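You operate a simulated robot arm through the tools that you are given. There is no shell and no other tool. Be economical: measure what you need, move in short steps, check, and stop when the job is done.

The job below is to be done with a simulated robot arm. You get a single attempt, and the scene is never put back.

## Task
The pressure is too high: drain it down into the green.
Fine: pump switch off and the grey tray under the drain tap first; shut the tap, then switch the pump on again. Over 40 C the pipes are hot: keep off them. Where these are worked on the way, their far stop is far enough and under half their travel is too little: drain tap, pump switch.

Only the result counts: the job must be done as asked and must still hold three seconds after the hand-in. Knocking over, shifting, dropping, spilling or breaking anything else fails it.

## Robot
A 7-joint arm with a two-finger parallel gripper, fixed in place. Base frame: the origin is at the foot of the arm, x ahead of it, y to its left, z up; the work surface is at about z = 0. Units: mm, rad, N and s.
With the tool pointing down near the work surface it reaches from about 240 to 620 mm from the base axis. Its first joint turns from -1.152 to 1.152 rad. Payload 2.6 kg.
Tool frame: the origin (TCP) lies between the finger pads and is the grasp point; the fingertips stand 30 mm ahead of it; z points along the fingers, y is the line along which they close. The gripper opens to 94 mm. The fingers are 28 mm wide and 10 mm thick; the gripper's body (50 by 96 mm) begins 55 mm behind the TCP.
Orientation is told as [roll, pitch, yaw] about the base's x, y, z axes, in that order, counted from this pose: with the fingers straight down and closing along the base's y, the tool's x points along the base's -x, its y along +y and its z along -z.

## Interface
- The arm moves only by the tool play_rows. Its argument "plan" is a list of rows, each a list of 7 numbers: the turn, a rotation vector about the tool's x, y, z in rad, then the shift along the tool's x, y, z in mm, then the gripper command, from -1 (shut) to 1 (fully open), values between in proportion. In form: [[wx, wy, wz, tx, ty, tz, fingers], ...]. A call has 1 to 10 rows; each row is the pose to reach, as a shift and turn from the pose commanded when the call began, along the tool's axes at that moment. Rows are played at 5 a second. More than 50 mm and 0.15 rad between two rows, or a gripper value outside its range, and nothing of the call is played. Where a pose cannot be reached the arm comes as near as it can. A force on the tool above 90 N (or 10 N above the force at the start of the call, whichever is more), or a blocked arm, ends the call early, and 0.2 s more pass. The fingers move at their own pace (about 72 mm/s each) and stop on an object; they squeeze with about 37 N. The grip force told is the motor's: it shows also when the fingers shut on nothing. Time passes only in rows, and 0.2 s behind the last, so rows that repeat a pose let the fingers close. The reply holds the time, the measured pose of the TCP, the force on the tool along the base axes, the opening and the grip force, in the units named above and with some noise, with the torque about the TCP (base axes, N m) and any sound that the robot's microphone picked up, and new pictures: "show" is both (left out), scene, wrist or none.
- Cameras (640 x 400 px; columns grow to the right, rows downward): "scene" is fixed at [38.7, 432.3, 568.5]; the picture's right is [-0.76, -0.65, 0.00], its down [-0.33, 0.38, -0.86] and it looks along [0.56, -0.66, -0.50] (base axes); focal length 214 px, centre (320, 200). "wrist" rides on the gripper at [76, 14, -102] in the tool frame; the picture's right is [-0.18, 0.98, 0.00], its down [-0.75, -0.14, -0.64] and it looks along [-0.63, -0.12, 0.77] (tool axes); focal length 243 px, centre (320, 200). There is no depth. A picture from a camera that has moved, and an enlarged one, comes with that camera's place and axes in the base frame and with its lens.
- close_up(camera, box): a new picture of the part [left, top, right, bottom] of that camera's present view, enlarged. The clock stands still meanwhile.
- finish_job(): hands the job in; it is judged then, once.

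Work in short steps. Places have to be worked out from the pictures, the camera data and where the tool is seen: move nearer, look again, correct. Check each grasp and each placing, and mend what went wrong. You have 120 turns and 200 pictures in all, those below and enlarged ones among them. Open the gripper and draw the arm clear of the work before you hand the job in, unless the task says otherwise; then end with one line.

The tools are called after ">>>" as name(argument=value, ...) on one line, values as JSON. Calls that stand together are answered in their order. play_rows: Moves the arm, as the interface text tells. Its arguments: {"type":"object","properties":{"plan":{"type":"array","items":{"type":"array","items":{"type":"number"}}},"show":{"type":"string","enum":["both","scene","wrist","none"]}},"required":["plan"]} The other tools are called the same way: close_up (camera, box) takes an enlarged picture of a part of a camera's view; finish_job () hands the job in.

At the start:

```text
time: 0.0
tool_pos: [355.3, -61.8, 427.2]
ee_rot: [-0.001, 0.001, 0.002]
ft_force: [-0.2, -0.3, -0.2]
moment: [0.03, -0.02, -0.01]
gripper_width: 94.0
grasp_force: 0.0
```

scene: 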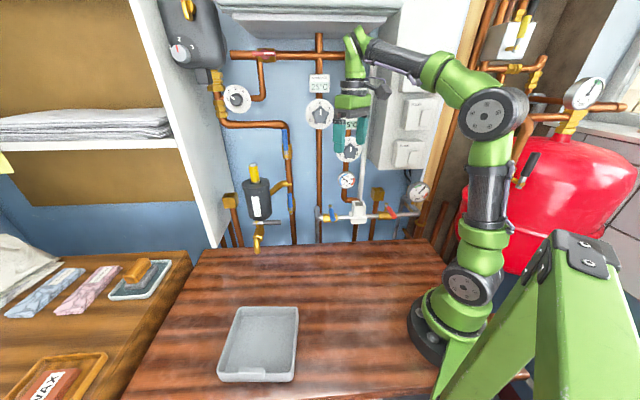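
wrist: 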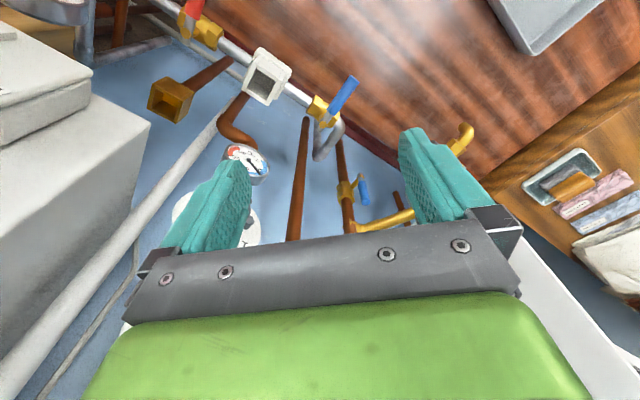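

I'll look closely at the wall fittings and gauges first.

>>> close_up(camera="scene", box=[200, 40, 440, 190])

>>> close_up(camera="scene", box=[200, 130, 440, 280])

>>> close_up(camera="scene", box=[150, 0, 310, 100])

>>> close_up(camera="scene", box=[300, 60, 380, 110])

```text
2.67 times, centred on (320, 115) of scene
camera zoom: at [38.7, 432.3, 568.5], right [-0.76, -0.65, 0.0], down [-0.33, 0.38, -0.86], along [0.56, -0.66, -0.5], focal length 572 px, centre (320, 427)
```

zoom: 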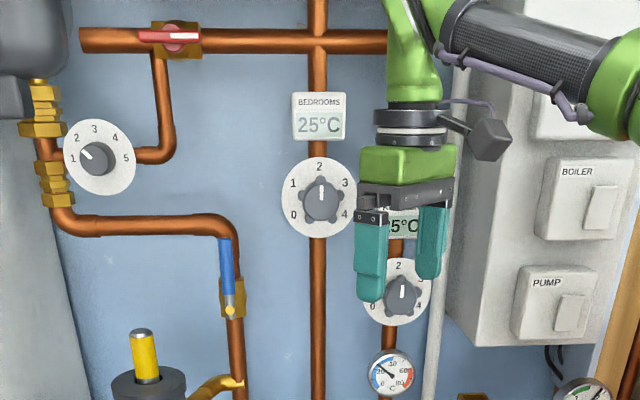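

```text
2.67 times, centred on (320, 205) of scene
camera zoom: at [38.7, 432.3, 568.5], right [-0.76, -0.65, 0.0], down [-0.33, 0.38, -0.86], along [0.56, -0.66, -0.5], focal length 572 px, centre (320, 187)
```

zoom: 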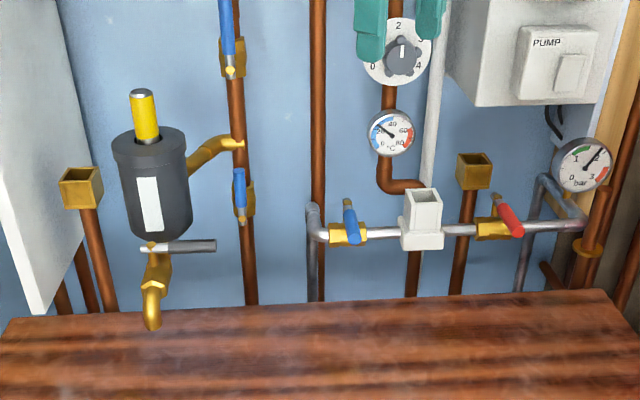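

```text
4.00 times, centred on (230, 50) of scene
camera zoom: at [38.7, 432.3, 568.5], right [-0.76, -0.65, 0.0], down [-0.33, 0.38, -0.86], along [0.56, -0.66, -0.5], focal length 858 px, centre (680, 800)
```

zoom: 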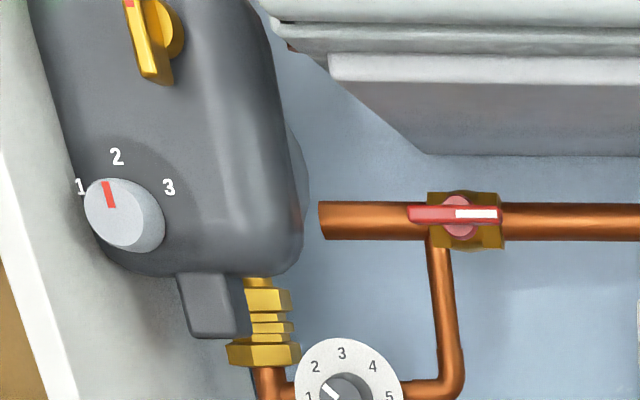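

```text
8.00 times, centred on (340, 85) of scene
camera zoom: at [38.7, 432.3, 568.5], right [-0.76, -0.65, 0.0], down [-0.33, 0.38, -0.86], along [0.56, -0.66, -0.5], focal length 1716 px, centre (160, 1120)
```

zoom: 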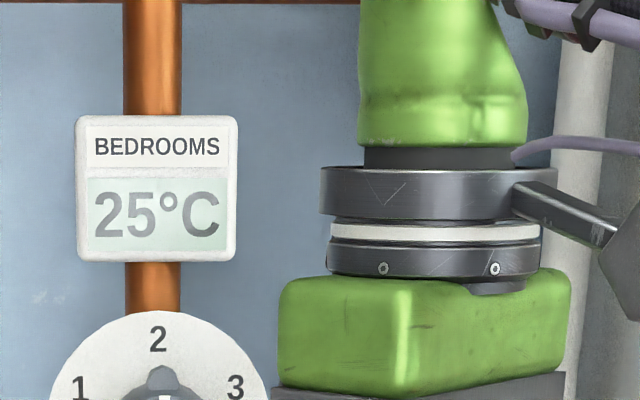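

The drain tap looks like the grey lever under the black strainer with the brass spout; I check the gauges, pump switch and tap more closely.

>>> close_up(camera="scene", box=[330, 160, 434, 225])

>>> close_up(camera="scene", box=[480, 60, 640, 160])

>>> close_up(camera="scene", box=[215, 180, 311, 240])

>>> close_up(camera="scene", box=[376, 80, 456, 180])

>>> close_up(camera="scene", box=[180, 220, 340, 400])

```text
6.15 times, centred on (382, 192) of scene
camera zoom: at [38.7, 432.3, 568.5], right [-0.76, -0.65, 0.0], down [-0.33, 0.38, -0.86], along [0.56, -0.66, -0.5], focal length 1320 px, centre (-62, 246)
```

zoom: 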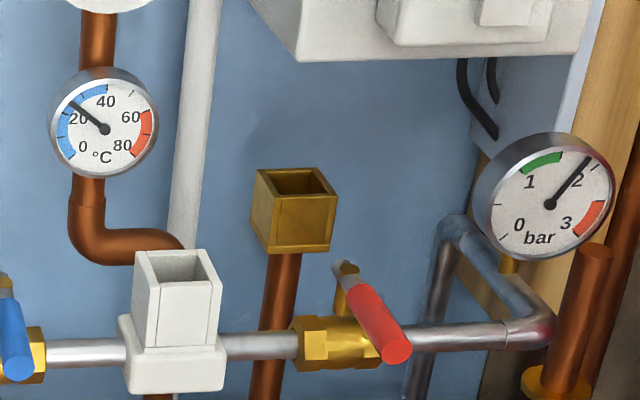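

```text
4.00 times, centred on (560, 110) of scene
camera zoom: at [38.7, 432.3, 568.5], right [-0.76, -0.65, 0.0], down [-0.33, 0.38, -0.86], along [0.56, -0.66, -0.5], focal length 858 px, centre (-640, 560)
```

zoom: 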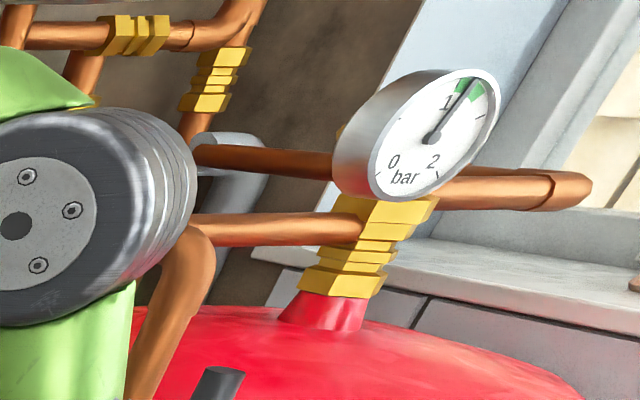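

```text
6.67 times, centred on (263, 210) of scene
camera zoom: at [38.7, 432.3, 568.5], right [-0.76, -0.65, 0.0], down [-0.33, 0.38, -0.86], along [0.56, -0.66, -0.5], focal length 1430 px, centre (700, 133)
```

zoom: 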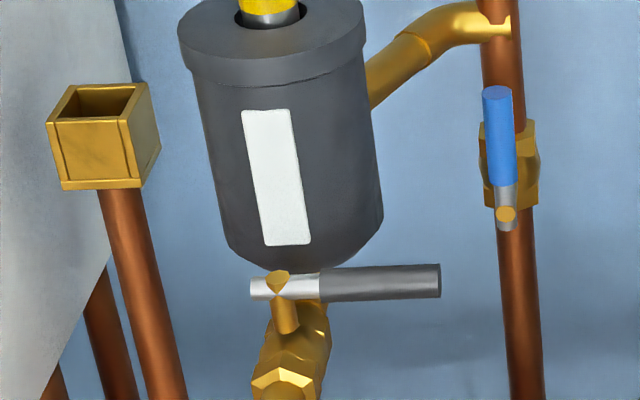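

```text
4.00 times, centred on (416, 130) of scene
camera zoom: at [38.7, 432.3, 568.5], right [-0.76, -0.65, 0.0], down [-0.33, 0.38, -0.86], along [0.56, -0.66, -0.5], focal length 858 px, centre (-64, 480)
```

zoom: 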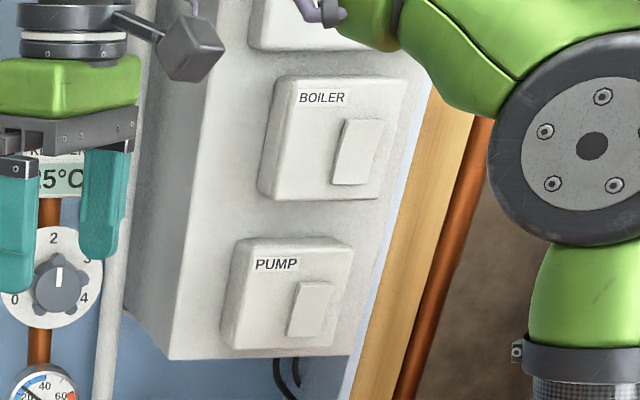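

```text
2.22 times, centred on (260, 310) of scene
camera zoom: at [38.7, 432.3, 568.5], right [-0.76, -0.65, 0.0], down [-0.33, 0.38, -0.86], along [0.56, -0.66, -0.5], focal length 477 px, centre (453, -44)
```

zoom: 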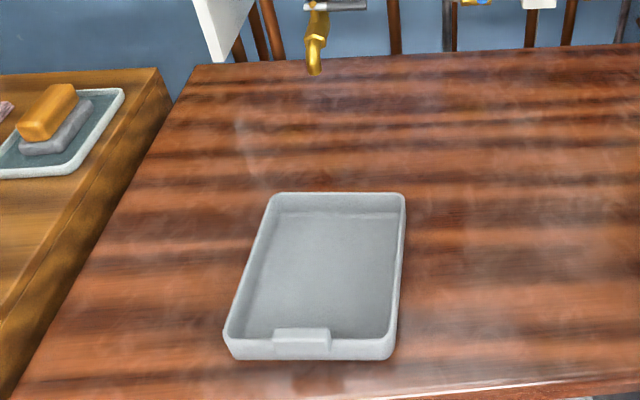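

Triangulating from both cameras, the spout outlet is near (511, 181, 100) and the tray centre near (321, 308); the wall runs diagonally. I turn the wrist camera toward the pump switch for a better fix.

>>> play_rows(plan=[[0, 0, 0.15, 5, 9, -5, 1], [0, 0, 0.3, 10, 18, -10, 1], [0, 0, 0.45, 15, 27, -15, 1], [0, 0, 0.6, 20, 36, -20, 1], [0, 0, 0.75, 25, 45, -25, 1], [0, 0, 0.9, 30, 54, -30, 1], [0, 0, 1.05, 35, 62, -33, 1], [0, 0, 1.05, 35, 62, -33, 1]])

```text
time: 1.8
tool_pos: [320.6, 0.1, 460.5]
ee_rot: [0.0, 0.003, -1.051]
ft_force: [-0.6, -0.7, -0.8]
moment: [0.03, 0.02, 0.0]
gripper_width: 93.9
grasp_force: 0.0
camera wrist: at [294.9, 71.6, 562.0], right [0.94, 0.33, 0.0], down [0.25, -0.72, 0.64], along [0.21, -0.61, -0.77], focal length 243 px, centre (320, 200)
```

scene: 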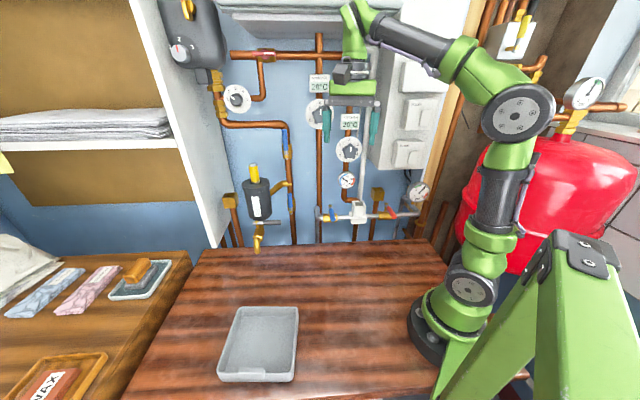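
wrist: 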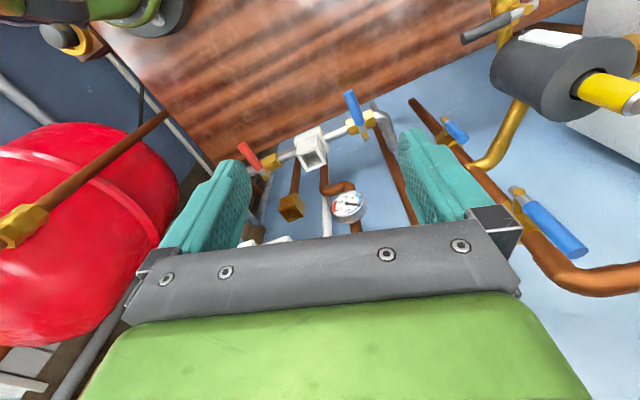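

The pump is hidden by the gripper; I tilt the tool toward the wall and back off a bit so that the camera looks at the pump box.

>>> play_rows(plan=[[0, -0.14, 0, 9, 1, -4, 1], [0, -0.28, 0, 18, 3, -7, 1], [0, -0.42, 0, 27, 4, -10, 1], [0, -0.56, 0, 36, 5, -13, 1], [0, -0.7, 0, 45, 7, -17, 1], [0, -0.8, 0, 53, 8, -20, 1], [0, -0.8, 0, 53, 8, -20, 1]])

```text
time: 3.4
tool_pos: [301.4, 50.8, 481.8]
ee_rot: [0.0, -0.801, -1.051]
ft_force: [-0.1, -0.5, -0.2]
moment: [0.02, 0.0, -0.04]
gripper_width: 94.1
grasp_force: 0.0
camera wrist: at [250.7, 165.5, 497.5], right [0.92, 0.38, 0.13], down [-0.09, -0.13, 0.99], along [0.39, -0.92, -0.08], focal length 243 px, centre (320, 200)
```

scene: 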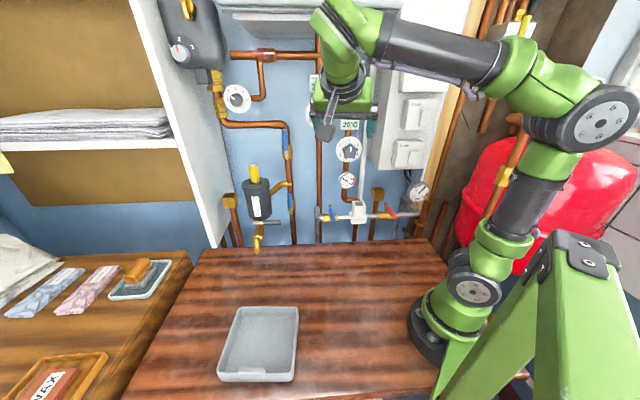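
wrist: 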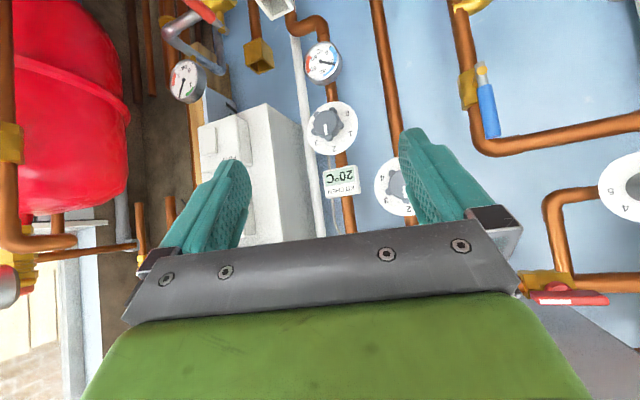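

The pump switch is now in view at about (222,140) of the wrist picture; I zoom in on it and on the gauges.

>>> close_up(camera="wrist", box=[160, 50, 320, 150])

>>> close_up(camera="scene", box=[376, 120, 440, 180])

>>> close_up(camera="scene", box=[300, 70, 380, 120])

```text
4.00 times, centred on (240, 100) of wrist
camera zoom: at [250.7, 165.5, 497.5], right [0.92, 0.38, 0.13], down [-0.09, -0.13, 0.99], along [0.39, -0.92, -0.08], focal length 970 px, centre (640, 600)
```

zoom: 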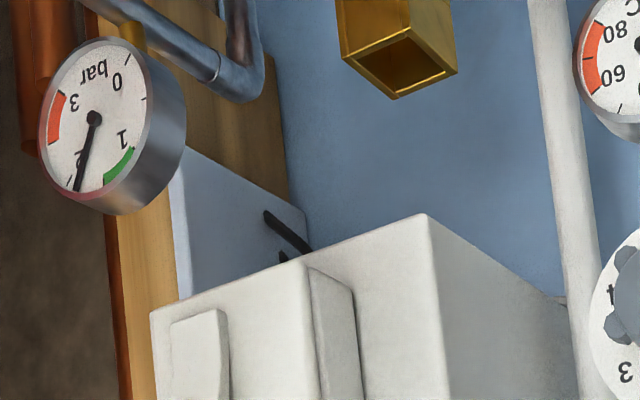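

```text
6.67 times, centred on (408, 150) of scene
camera zoom: at [38.7, 432.3, 568.5], right [-0.76, -0.65, 0.0], down [-0.33, 0.38, -0.86], along [0.56, -0.66, -0.5], focal length 1430 px, centre (-267, 533)
```

zoom: 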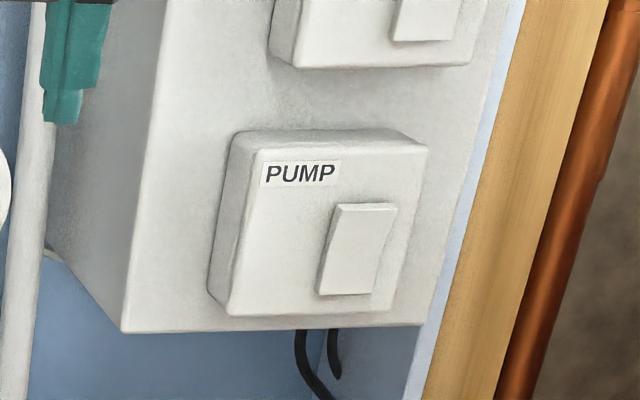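

```text
8.00 times, centred on (340, 95) of scene
camera zoom: at [38.7, 432.3, 568.5], right [-0.76, -0.65, 0.0], down [-0.33, 0.38, -0.86], along [0.56, -0.66, -0.5], focal length 1716 px, centre (160, 1040)
```

zoom: 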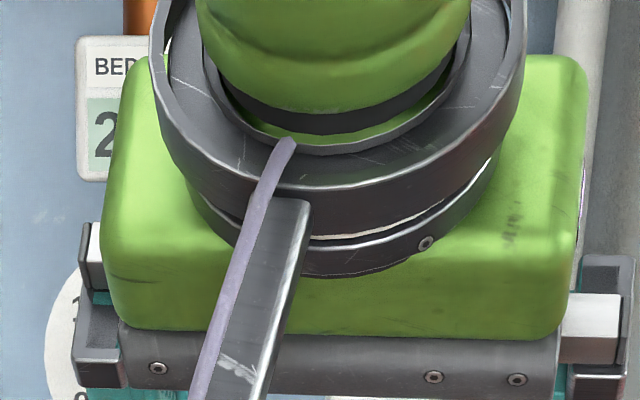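

The rocker of the pump sits about (250, -297), z 310–354. I look closer to see which end is pressed in.

>>> close_up(camera="scene", box=[398, 144, 426, 174])

>>> close_up(camera="wrist", box=[190, 100, 254, 160])

>>> close_up(camera="scene", box=[400, 60, 440, 135])

```text
13.33 times, centred on (412, 159) of scene
camera zoom: at [38.7, 432.3, 568.5], right [-0.76, -0.65, 0.0], down [-0.33, 0.38, -0.86], along [0.56, -0.66, -0.5], focal length 2860 px, centre (-907, 747)
```

zoom: 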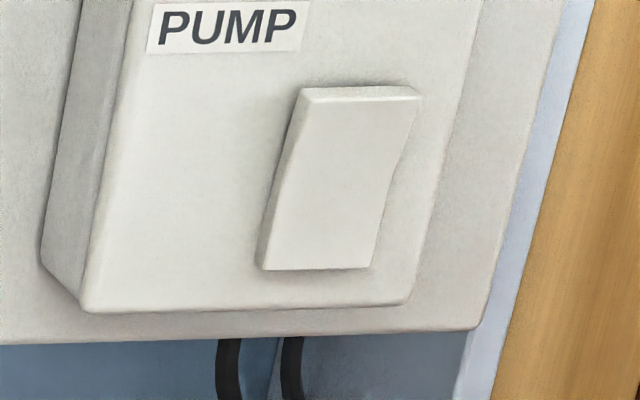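

```text
6.67 times, centred on (222, 130) of wrist
camera zoom: at [250.7, 165.5, 497.5], right [0.92, 0.38, 0.13], down [-0.09, -0.13, 0.99], along [0.39, -0.92, -0.08], focal length 1618 px, centre (973, 667)
```

zoom: 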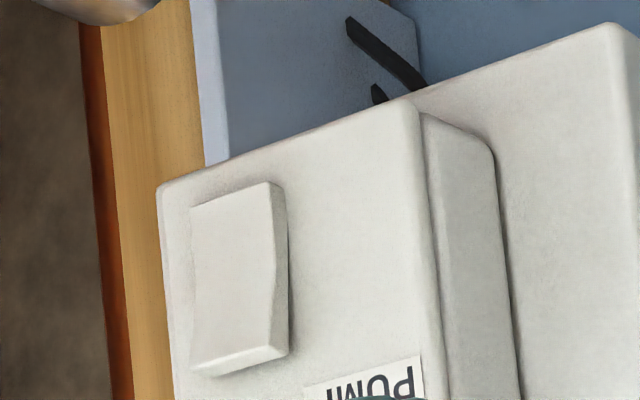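

```text
5.33 times, centred on (420, 98) of scene
camera zoom: at [38.7, 432.3, 568.5], right [-0.76, -0.65, 0.0], down [-0.33, 0.38, -0.86], along [0.56, -0.66, -0.5], focal length 1144 px, centre (-213, 747)
```

zoom: 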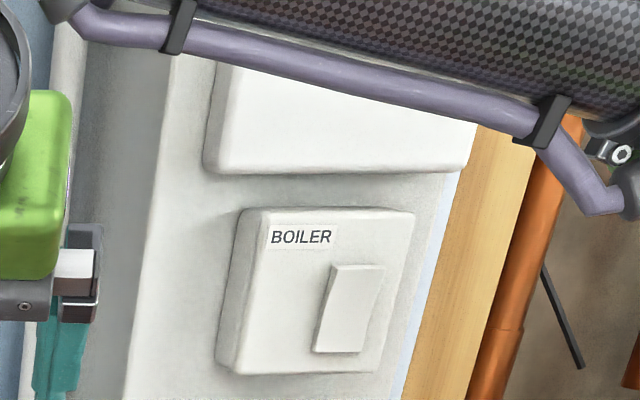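

The rocker's top end stands out and its bottom is in (on), same as the boiler. I close the fingers and move to a standoff in front of the pump switch, to press its top end.

>>> play_rows(plan=[[-0.03, -0.02, -0.03, -18, -21, 34, -1], [-0.06, -0.04, -0.06, -36, -43, 68, -1], [-0.09, -0.06, -0.09, -55, -64, 101, -1], [-0.12, -0.08, -0.12, -73, -86, 135, -1], [-0.155, -0.1, -0.15, -77, -122, 153, -1], [-0.155, -0.1, -0.15, -80, -159, 171, -1], [-0.155, -0.1, -0.15, -84, -195, 190, -1], [-0.155, -0.1, -0.15, -88, -232, 208, -1], [-0.155, -0.1, -0.15, -88, -232, 208, -1]])

```text
time: 5.4
tool_pos: [205.6, -251.3, 398.9]
ee_rot: [-0.013, -0.899, -0.822]
ft_force: [-0.9, 0.2, 0.6]
moment: [0.02, 0.02, 0.01]
gripper_width: 0.2
grasp_force: 32.5
camera wrist: at [129.3, -147.6, 401.6], right [0.81, 0.58, 0.13], down [-0.12, -0.06, 0.99], along [0.58, -0.81, 0.02], focal length 243 px, centre (320, 200)
```

scene: 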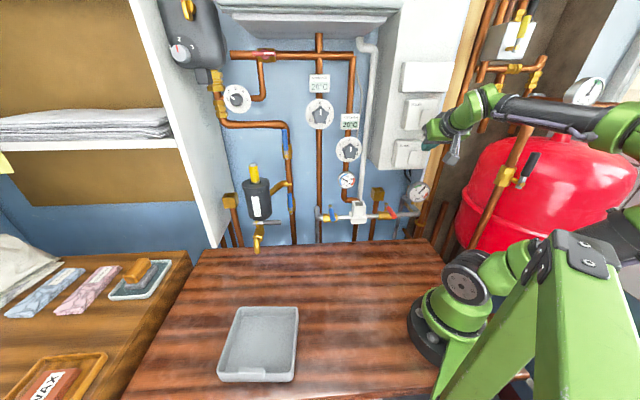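
wrist: 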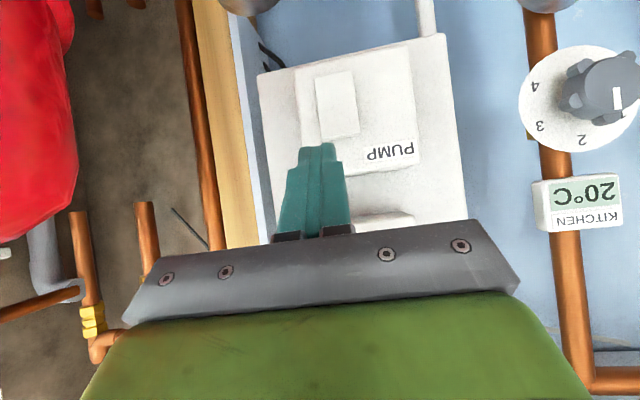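

The wrist view shows the rocker clearly. I drop to its upper end, slightly backed off and shifted a bit left, to check alignment.

>>> play_rows(plan=[[0, 0, 0, 22, 6, 8, -1], [0, 0, 0, 44.5, 12, 16.4, -1], [0, 0, 0, 44.5, 12, 16.4, -1]])

>>> close_up(camera="wrist", box=[240, 80, 432, 200])

>>> close_up(camera="scene", box=[370, 110, 466, 200])

```text
time: 6.2
tool_pos: [203.6, -230.3, 353.9]
ee_rot: [-0.016, -0.901, -0.822]
ft_force: [-0.1, -0.2, -0.7]
moment: [-0.01, 0.01, 0.0]
gripper_width: 0.0
grasp_force: 32.9
camera wrist: at [127.7, -127.6, 357.3], right [0.81, 0.58, 0.13], down [-0.12, -0.06, 0.99], along [0.58, -0.81, 0.02], focal length 243 px, centre (320, 200)
```

scene: 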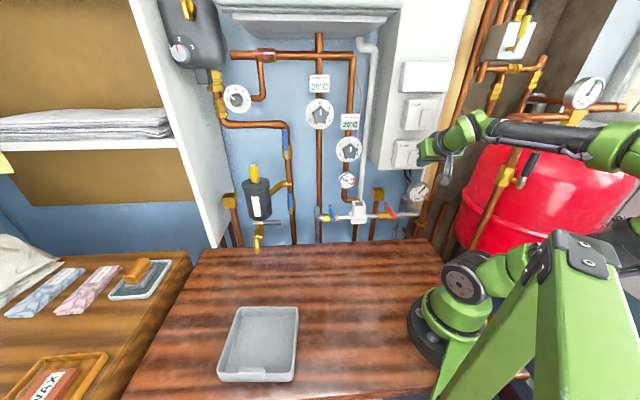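
wrist: 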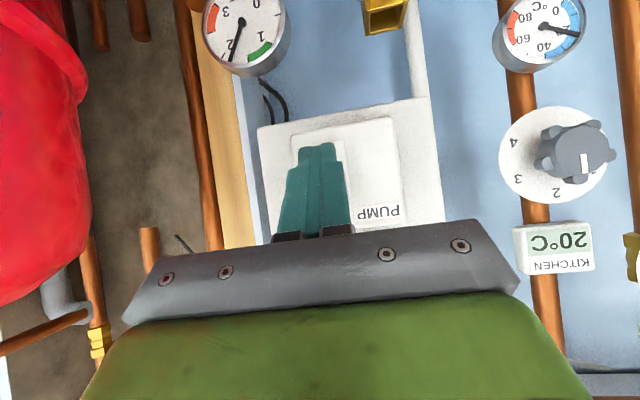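

```text
3.33 times, centred on (336, 140) of wrist
camera zoom: at [127.7, -127.6, 357.3], right [0.81, 0.58, 0.13], down [-0.12, -0.06, 0.99], along [0.58, -0.81, 0.02], focal length 809 px, centre (267, 400)
```

zoom: 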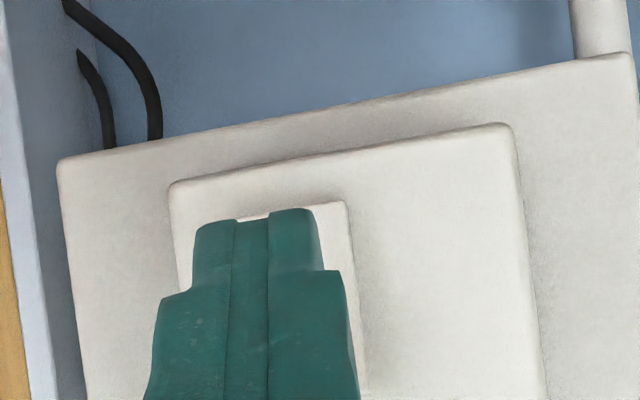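

```text
4.44 times, centred on (418, 155) of scene
camera zoom: at [38.7, 432.3, 568.5], right [-0.76, -0.65, 0.0], down [-0.33, 0.38, -0.86], along [0.56, -0.66, -0.5], focal length 953 px, centre (-116, 400)
```

zoom: 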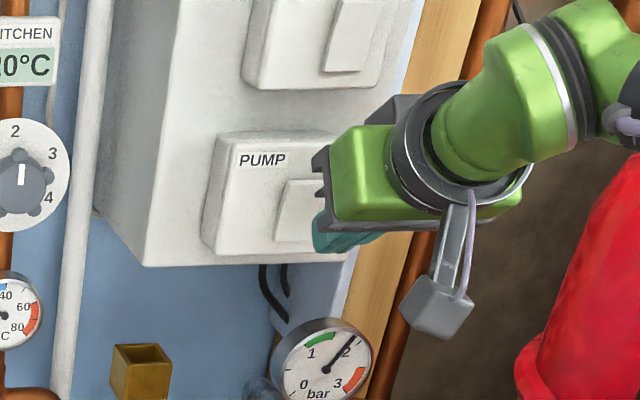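

Triangulating again: rocker z ≈ 318–365, face at n ≈ -366, and the fingers are centred on it. I raise 10 mm and press the upper end gently.

>>> play_rows(plan=[[0, 0, 0, -7.8, 0, -6.2, -1], [0, 0, 0, -19.0, 0, 7.9, -1], [0, 0, 0, -21.5, 0, 11, -1], [0, 0, 0, -23.4, 0, 13.4, -1], [0, 0, 0, -25.2, 0, 15.7, -1], [0, 0, 0, -25.2, 0, 15.7, -1]])

>>> close_up(camera="scene", box=[370, 110, 466, 200])

```text
time: 7.6
tool_pos: [222.8, -251.3, 363.1]
ee_rot: [-0.016, -0.899, -0.822]
ft_force: [-1.5, 0.7, -0.2]
moment: [0.01, 0.01, -0.02]
gripper_width: 0.0
grasp_force: 32.8
camera wrist: at [147.0, -148.3, 366.9], right [0.81, 0.58, 0.13], down [-0.12, -0.06, 0.99], along [0.58, -0.81, 0.02], focal length 243 px, centre (320, 200)
```

scene: 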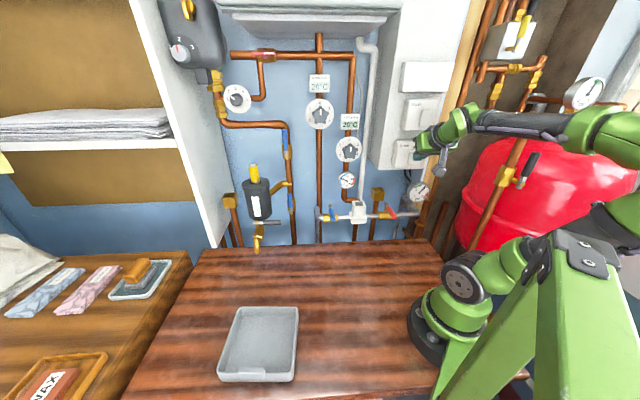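
wrist: 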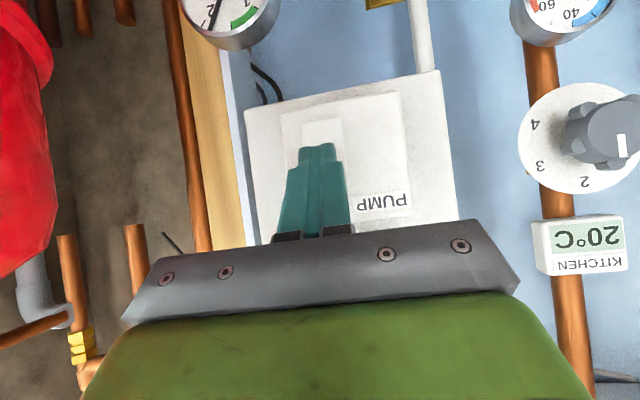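

```text
4.44 times, centred on (418, 155) of scene
camera zoom: at [38.7, 432.3, 568.5], right [-0.76, -0.65, 0.0], down [-0.33, 0.38, -0.86], along [0.56, -0.66, -0.5], focal length 953 px, centre (-116, 400)
```

zoom: 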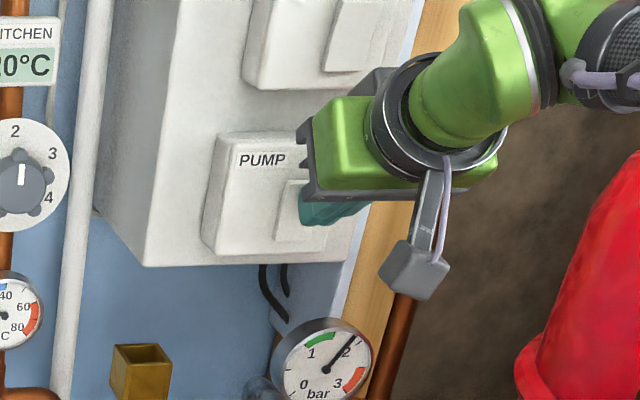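

No contact yet; I creep in another 12 mm.

>>> play_rows(plan=[[0, 0, 0, -3.4, 0, 1.1, -1], [0, 0, 0, -5.3, 0, 3.5, -1], [0, 0, 0, -7.2, 0, 5.8, -1], [0, 0, 0, -9.1, 0, 8.2, -1]], show="wrist")

>>> close_up(camera="scene", box=[390, 130, 438, 180])

```text
time: 8.3
tool_pos: [225.3, -252.5, 365.3]
ee_rot: [-0.008, -0.892, -0.828]
ft_force: [-19.1, 21.5, 6.5]
moment: [-0.22, 0.24, 0.06]
gripper_width: 0.0
grasp_force: 32.5
stopped in row 3: the force on the tool passed its limit at 107 N (the readings are from after the stop); the commanded pose is now the measured one
camera wrist: at [149.9, -151.0, 369.8], right [0.81, 0.57, 0.14], down [-0.12, -0.07, 0.99], along [0.58, -0.82, 0.01], focal length 243 px, centre (320, 200)
```

wrist: 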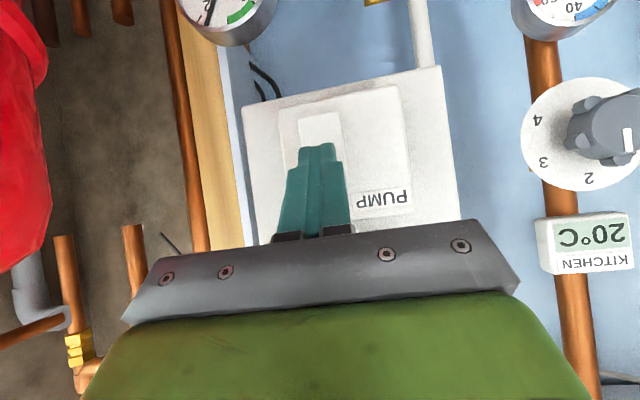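

```text
8.00 times, centred on (414, 155) of scene
camera zoom: at [38.6, 432.4, 568.4], right [-0.76, -0.65, 0.0], down [-0.33, 0.38, -0.86], along [0.56, -0.66, -0.5], focal length 1716 px, centre (-432, 560)
```

zoom: 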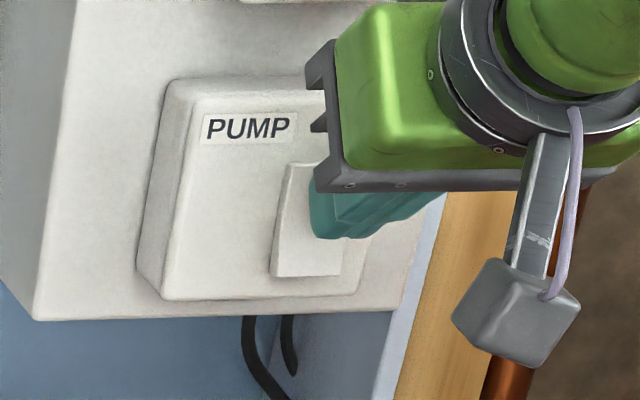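

A hard contact was felt; I back off and look at the rocker.

>>> play_rows(plan=[[0, 0, 0, 12.4, 0, -15.7, -1], [0, 0, 0, 20, 20, -30, -1], [0, 0, 0, 20, 50, -35, -1], [0, 0, 0, 20, 50, -35, -1]])

>>> close_up(camera="scene", box=[398, 144, 426, 174])

>>> close_up(camera="wrist", box=[200, 60, 360, 160])

```text
time: 9.3
tool_pos: [235.9, -189.8, 369.2]
ee_rot: [-0.013, -0.894, -0.825]
ft_force: [-0.3, -0.3, 0.4]
moment: [0.02, -0.04, -0.01]
gripper_width: 0.1
grasp_force: 33.0
camera wrist: at [161.1, -87.7, 373.3], right [0.81, 0.58, 0.14], down [-0.12, -0.07, 0.99], along [0.58, -0.81, 0.01], focal length 243 px, centre (320, 200)
```

scene: 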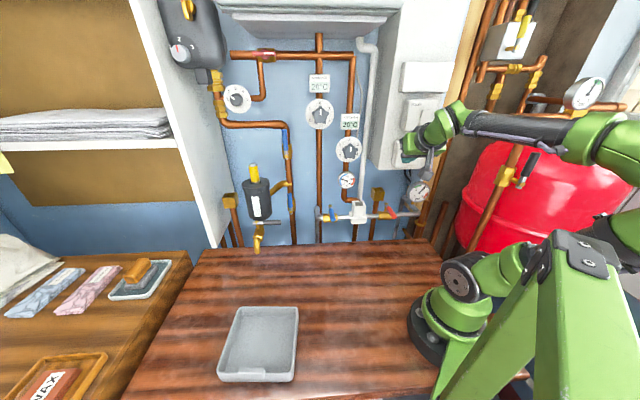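
wrist: 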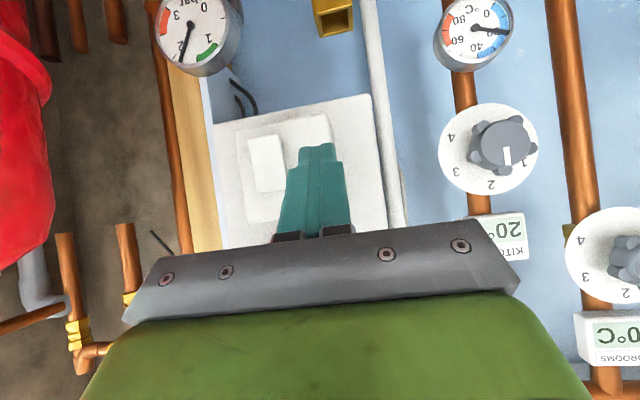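

```text
13.33 times, centred on (412, 159) of scene
camera zoom: at [38.7, 432.3, 568.5], right [-0.76, -0.65, 0.0], down [-0.33, 0.38, -0.86], along [0.56, -0.66, -0.5], focal length 2860 px, centre (-907, 747)
```

zoom: 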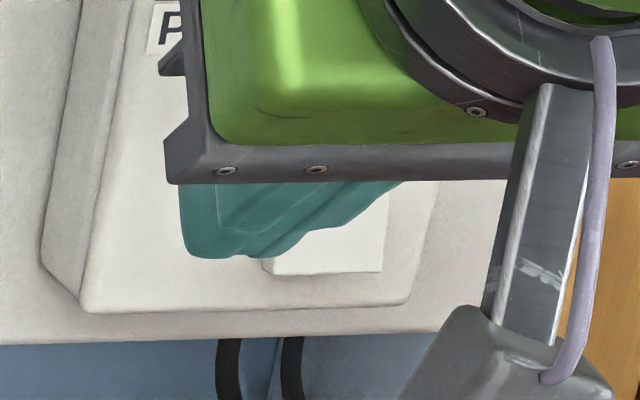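

```text
4.00 times, centred on (280, 110) of wrist
camera zoom: at [161.1, -87.7, 373.3], right [0.81, 0.58, 0.14], down [-0.12, -0.07, 0.99], along [0.58, -0.81, 0.01], focal length 970 px, centre (480, 560)
```

zoom: 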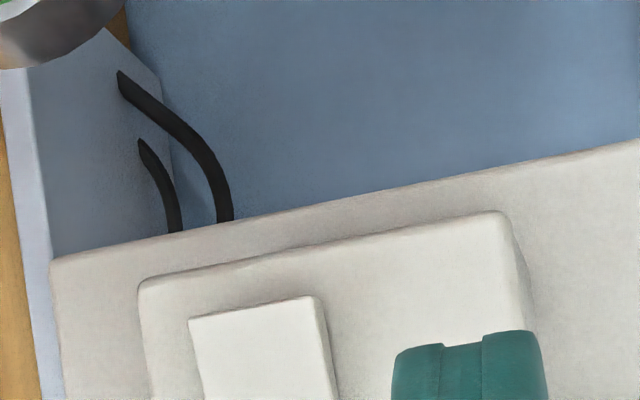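

It appears flipped (bottom end now stands out). I move aside to verify in the scene view.

>>> play_rows(plan=[[0, 0, 0, -20, 45, -10, -1], [0, 0, 0, -20, 90, -20, -1], [0, 0, 0, -20, 130, -20, -1], [0, 0, 0, -20, 130, -20, -1]])

>>> close_up(camera="scene", box=[396, 90, 436, 175])

>>> close_up(camera="wrist", box=[80, 60, 240, 160])

```text
refused: row 1 steps farther than a row can; nothing moved
```

```text
4.71 times, centred on (416, 132) of scene
camera zoom: at [38.7, 432.3, 568.5], right [-0.76, -0.65, 0.0], down [-0.33, 0.38, -0.86], along [0.56, -0.66, -0.5], focal length 1009 px, centre (-132, 518)
```

zoom: 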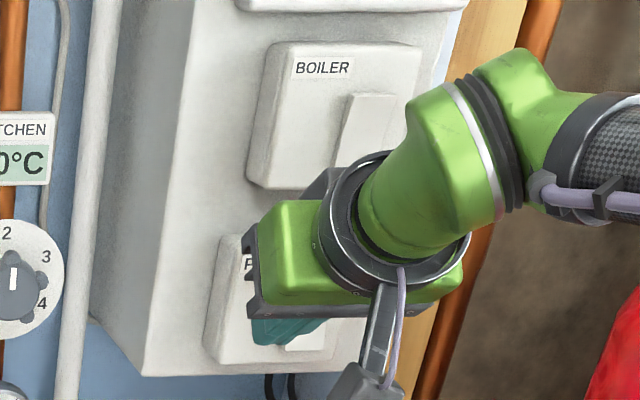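

```text
4.00 times, centred on (160, 110) of wrist
camera zoom: at [161.1, -87.7, 373.3], right [0.81, 0.58, 0.14], down [-0.12, -0.07, 0.99], along [0.58, -0.81, 0.01], focal length 970 px, centre (960, 560)
```

zoom: 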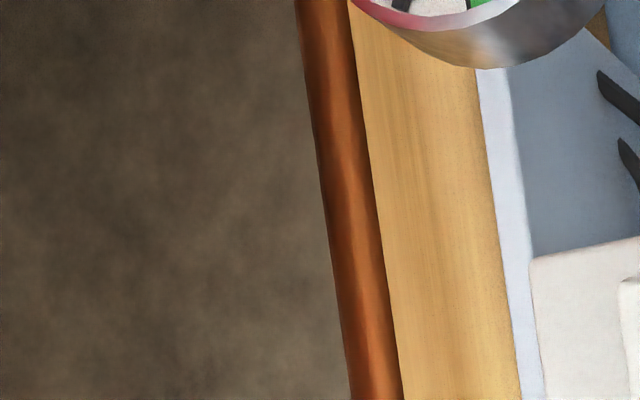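

I split the step and swing toward the tray, straightening the tool, then look at the switch from there.

>>> play_rows(plan=[[0, 0.14, 0, 0, 33, -16, -1], [0, 0.28, 0, 0, 66, -32, -1], [0, 0.42, 0, 0, 99, -48, -1], [0, 0.56, 0, 0, 132, -65, -1], [0, 0.7, 0, 0, 165, -81, -1], [0, 0.83, 0, 0, 198, -97, 0], [0, 0.894, 0, 0, 198, -97, 1], [0, 0.894, 0, 0, 198, -97, 1]])

>>> close_up(camera="scene", box=[396, 90, 436, 175])

>>> close_up(camera="scene", box=[330, 160, 434, 225])

```text
time: 11.1
tool_pos: [333.7, -1.4, 430.3]
ee_rot: [-0.008, 0.0, -0.835]
ft_force: [-0.2, -0.9, -0.8]
moment: [-0.02, -0.01, 0.01]
gripper_width: 94.0
grasp_force: 0.0
camera wrist: at [292.9, 63.0, 531.9], right [0.85, 0.52, -0.01], down [0.41, -0.65, 0.64], along [0.33, -0.55, -0.77], focal length 243 px, centre (320, 200)
```

scene: 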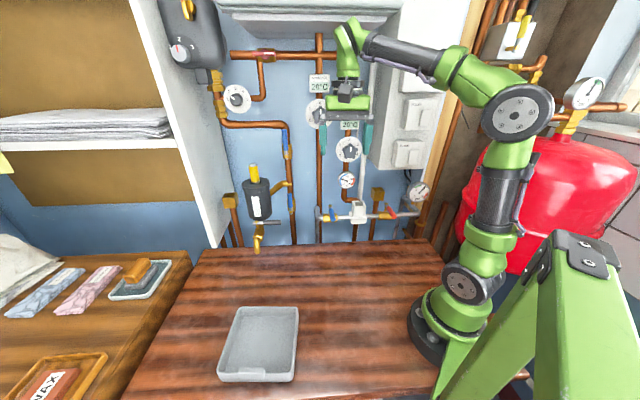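
wrist: 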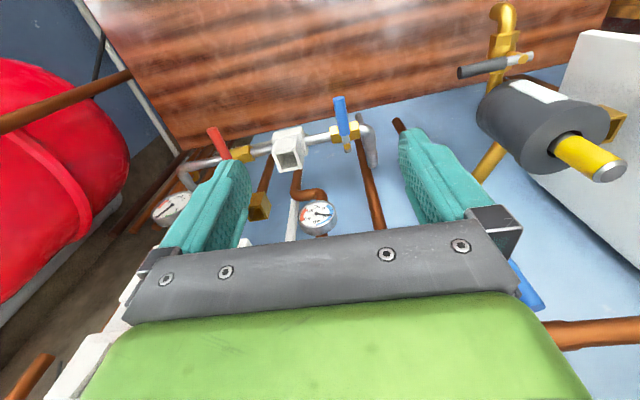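

```text
4.71 times, centred on (416, 132) of scene
camera zoom: at [38.7, 432.3, 568.5], right [-0.76, -0.65, 0.0], down [-0.33, 0.38, -0.86], along [0.56, -0.66, -0.5], focal length 1009 px, centre (-132, 518)
```

zoom: 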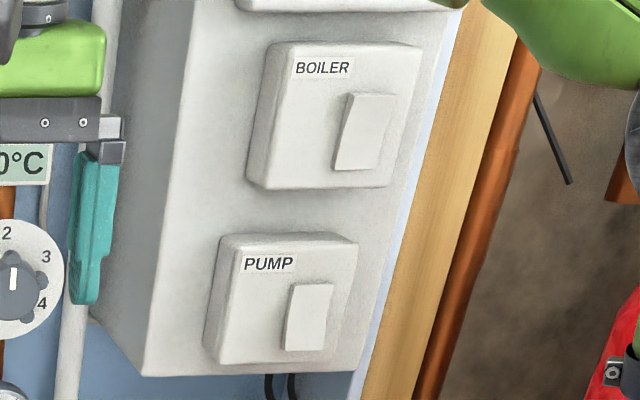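

```text
6.15 times, centred on (382, 192) of scene
camera zoom: at [38.7, 432.3, 568.5], right [-0.76, -0.65, 0.0], down [-0.33, 0.38, -0.86], along [0.56, -0.66, -0.5], focal length 1320 px, centre (-62, 246)
```

zoom: 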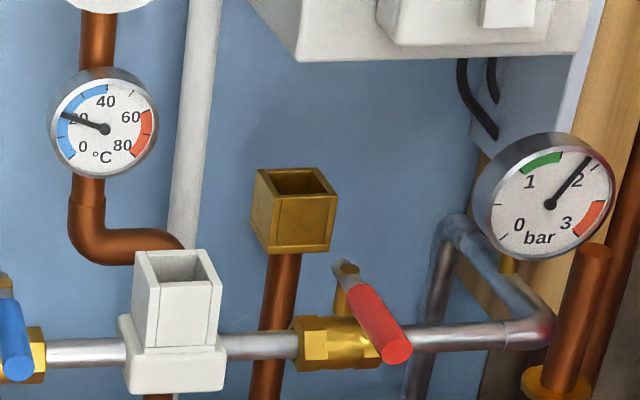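

Pump rocker has flipped compared with the boiler's: off. Pipes at ~20 °C. Now a closer look at the drain tap from here.

>>> close_up(camera="wrist", box=[440, 0, 600, 100])

```text
4.00 times, centred on (520, 50) of wrist
camera zoom: at [292.9, 63.0, 531.9], right [0.85, 0.52, -0.01], down [0.41, -0.65, 0.64], along [0.33, -0.55, -0.77], focal length 970 px, centre (-480, 800)
```

zoom: 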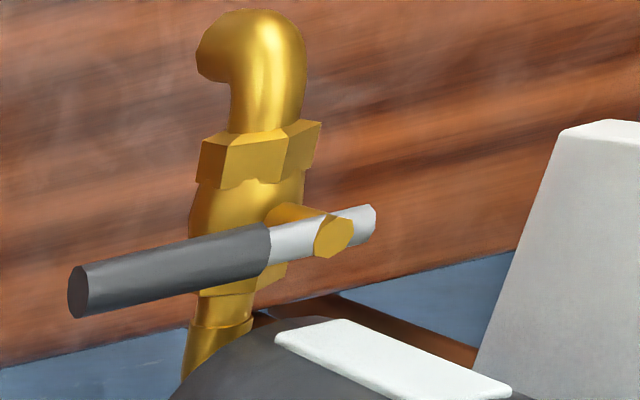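

The drain tap: pivot ≈ (538, 143, 176), grey lever tip ≈ (489, 92, 170), vertical axis, spout toward the room. Now the tray: I move over to its front edge.

>>> play_rows(plan=[[0, 0, -0.147, 21, 14, 8, 1], [0, 0, -0.294, 42, 28, 16, 1], [0, 0, -0.441, 63, 43, 24, 1], [0, 0, -0.588, 84, 57, 32, 1], [0, 0, -0.735, 105, 71, 40, 1], [0, 0, -0.882, 126, 86, 48, 1], [0, 0, -1.029, 147, 100, 56, 1], [0, 0, -1.176, 168, 114, 64, 1], [0, 0, -1.323, 188, 129, 72, 1], [0, 0, -1.47, 209, 143, 80, 1]], show="wrist")

```text
time: 13.3
tool_pos: [299.2, 247.9, 348.5]
ee_rot: [-0.002, 0.008, 0.639]
ft_force: [-0.5, 0.0, 0.1]
moment: [-0.01, -0.03, 0.02]
gripper_width: 94.0
grasp_force: 0.0
camera wrist: at [229.6, 213.5, 452.4], right [-0.44, 0.9, 0.0], down [0.69, 0.34, 0.64], along [0.57, 0.28, -0.77], focal length 243 px, centre (320, 200)
```

wrist: 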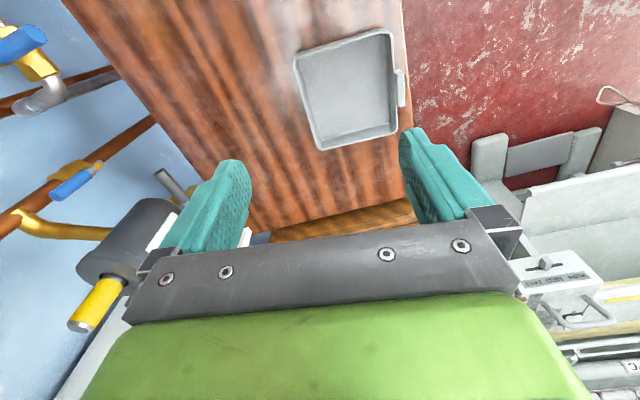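

I zoom on the tray's tab to judge its shape.

>>> close_up(camera="wrist", box=[280, 20, 424, 160])

>>> close_up(camera="scene", box=[210, 340, 306, 400])

```text
2.86 times, centred on (352, 90) of wrist
camera zoom: at [229.6, 213.5, 452.4], right [-0.44, 0.9, 0.0], down [0.69, 0.34, 0.64], along [0.57, 0.28, -0.77], focal length 693 px, centre (229, 514)
```

zoom: 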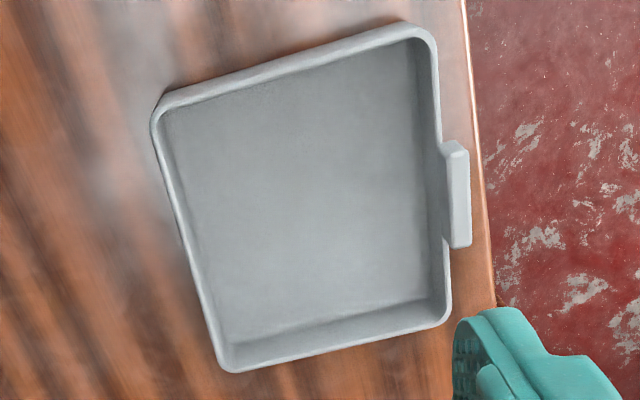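

```text
6.67 times, centred on (258, 370) of scene
camera zoom: at [38.7, 432.3, 568.5], right [-0.76, -0.65, 0.0], down [-0.33, 0.38, -0.86], along [0.56, -0.66, -0.5], focal length 1430 px, centre (733, -933)
```

zoom: 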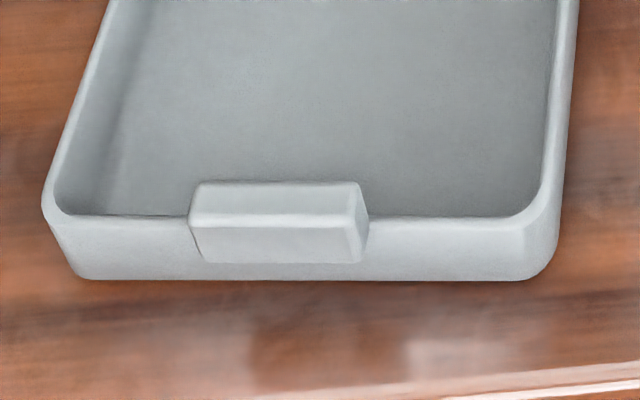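

The tray is deeper than assumed (rim around z 55) and the tab is a good handle. I descend above the tab partway to check alignment.

>>> play_rows(plan=[[0, 0, -0.024, -10, 28, 39, 1], [0, 0, -0.048, -20, 56, 78, 1], [0, 0, -0.072, -30, 84, 116, 1], [0, 0, -0.096, -40, 112, 153, 1], [0, 0, -0.096, -43, 120, 168, 1], [0, 0, -0.096, -43, 120, 168, 1]])

```text
time: 14.7
tool_pos: [257.5, 368.9, 179.8]
ee_rot: [0.0, 0.007, 0.733]
ft_force: [0.6, 0.6, -0.4]
moment: [0.01, 0.03, -0.05]
gripper_width: 94.2
grasp_force: 0.1
camera wrist: at [192.0, 326.9, 282.6], right [-0.52, 0.85, 0.0], down [0.66, 0.4, 0.64], along [0.54, 0.33, -0.77], focal length 243 px, centre (320, 200)
```

scene: 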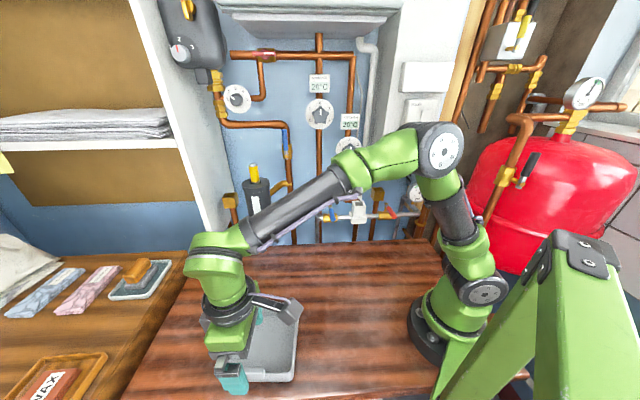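
wrist: 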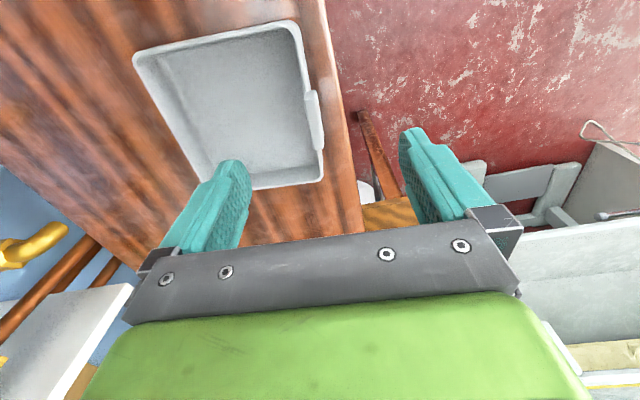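

The tab centre triangulates to (269, 367, top z≈60). I align and descend around it.

>>> play_rows(plan=[[0, 0, 0, -7.5, -8.7, 30, 1], [0, 0, 0, -7.5, -8.7, 70, 1], [0, 0, 0, -7.5, -8.7, 105, 1], [0, 0, 0, -7.5, -8.7, 132, 1], [0, 0, 0, -7.5, -8.7, 132, 1]])

```text
time: 15.9
tool_pos: [270.0, 368.3, 50.3]
ee_rot: [0.0, 0.006, 0.732]
ft_force: [0.0, 0.4, 0.4]
moment: [-0.01, 0.01, -0.03]
gripper_width: 94.0
grasp_force: 0.1
camera wrist: at [203.8, 326.5, 153.1], right [-0.52, 0.85, 0.0], down [0.66, 0.4, 0.64], along [0.54, 0.33, -0.77], focal length 243 px, centre (320, 200)
```

scene: 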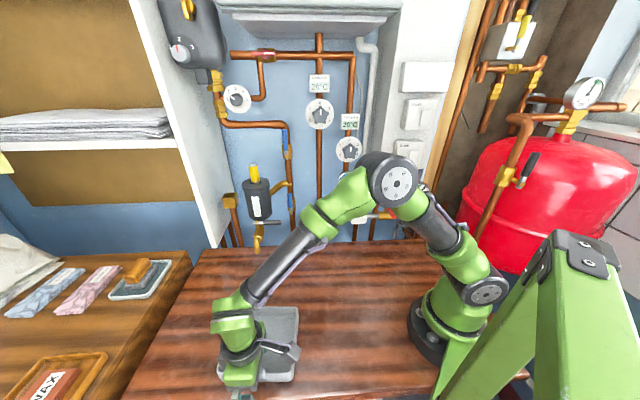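
wrist: 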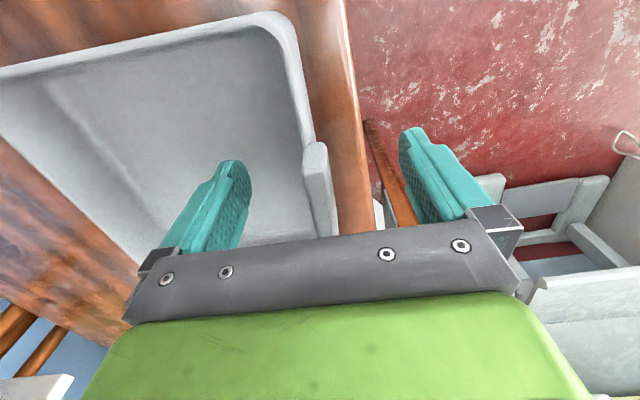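

The tab is centred between the fingers; I close on it.

>>> play_rows(plan=[[0, 0, 0, 0, 0, 0, -1], [0, 0, 0, 0, 0, 0, -1], [0, 0, 0, 0, 0, 0, -1], [0, 0, 0, 0, 0, 0, -1]], show="wrist")

```text
time: 16.9
tool_pos: [269.8, 367.5, 51.8]
ee_rot: [0.001, 0.007, 0.731]
ft_force: [0.4, -0.8, -0.4]
moment: [0.06, -0.03, -0.01]
gripper_width: 15.7
grasp_force: 36.8
camera wrist: at [203.8, 326.5, 153.5], right [-0.52, 0.85, 0.0], down [0.66, 0.4, 0.64], along [0.54, 0.33, -0.77], focal length 243 px, centre (320, 200)
```

wrist: 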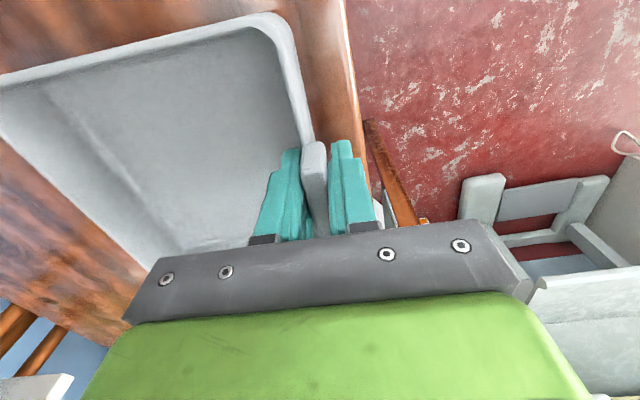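

Held at 15.7 mm. I slide the tray along the bench so the spout ends up over it, in modest steps.

>>> play_rows(plan=[[0, 0, 0, -3, -10, -1, -1], [0, 0, 0, -8, -30, -1, -1], [0, 0, 0, -15, -54, -1, -1], [0, 0, 0, -22, -78, -1, -1], [0, 0, 0, -28, -102, -1, -1], [0, 0, 0, -28, -102, -1, -1]])

```text
time: 18.3
tool_pos: [358.9, 309.8, 50.7]
ee_rot: [0.002, 0.008, 0.731]
ft_force: [-4.0, 1.5, 11.4]
moment: [-0.37, 0.33, -0.14]
gripper_width: 15.9
grasp_force: 37.6
camera wrist: at [292.6, 268.8, 153.4], right [-0.52, 0.85, 0.0], down [0.66, 0.4, 0.64], along [0.54, 0.33, -0.77], focal length 243 px, centre (320, 200)
```

scene: 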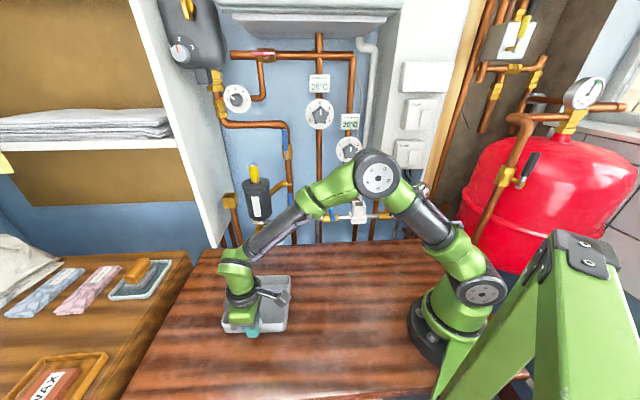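
wrist: 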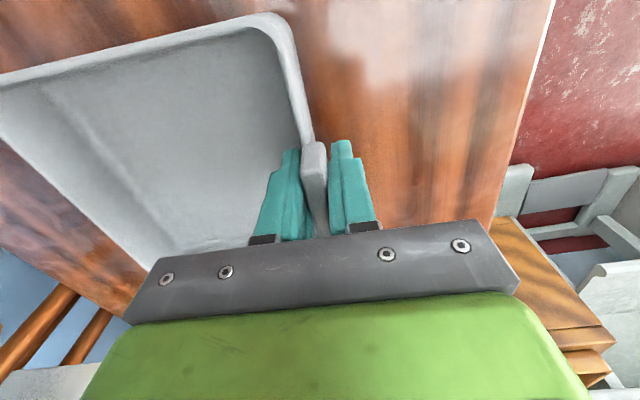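

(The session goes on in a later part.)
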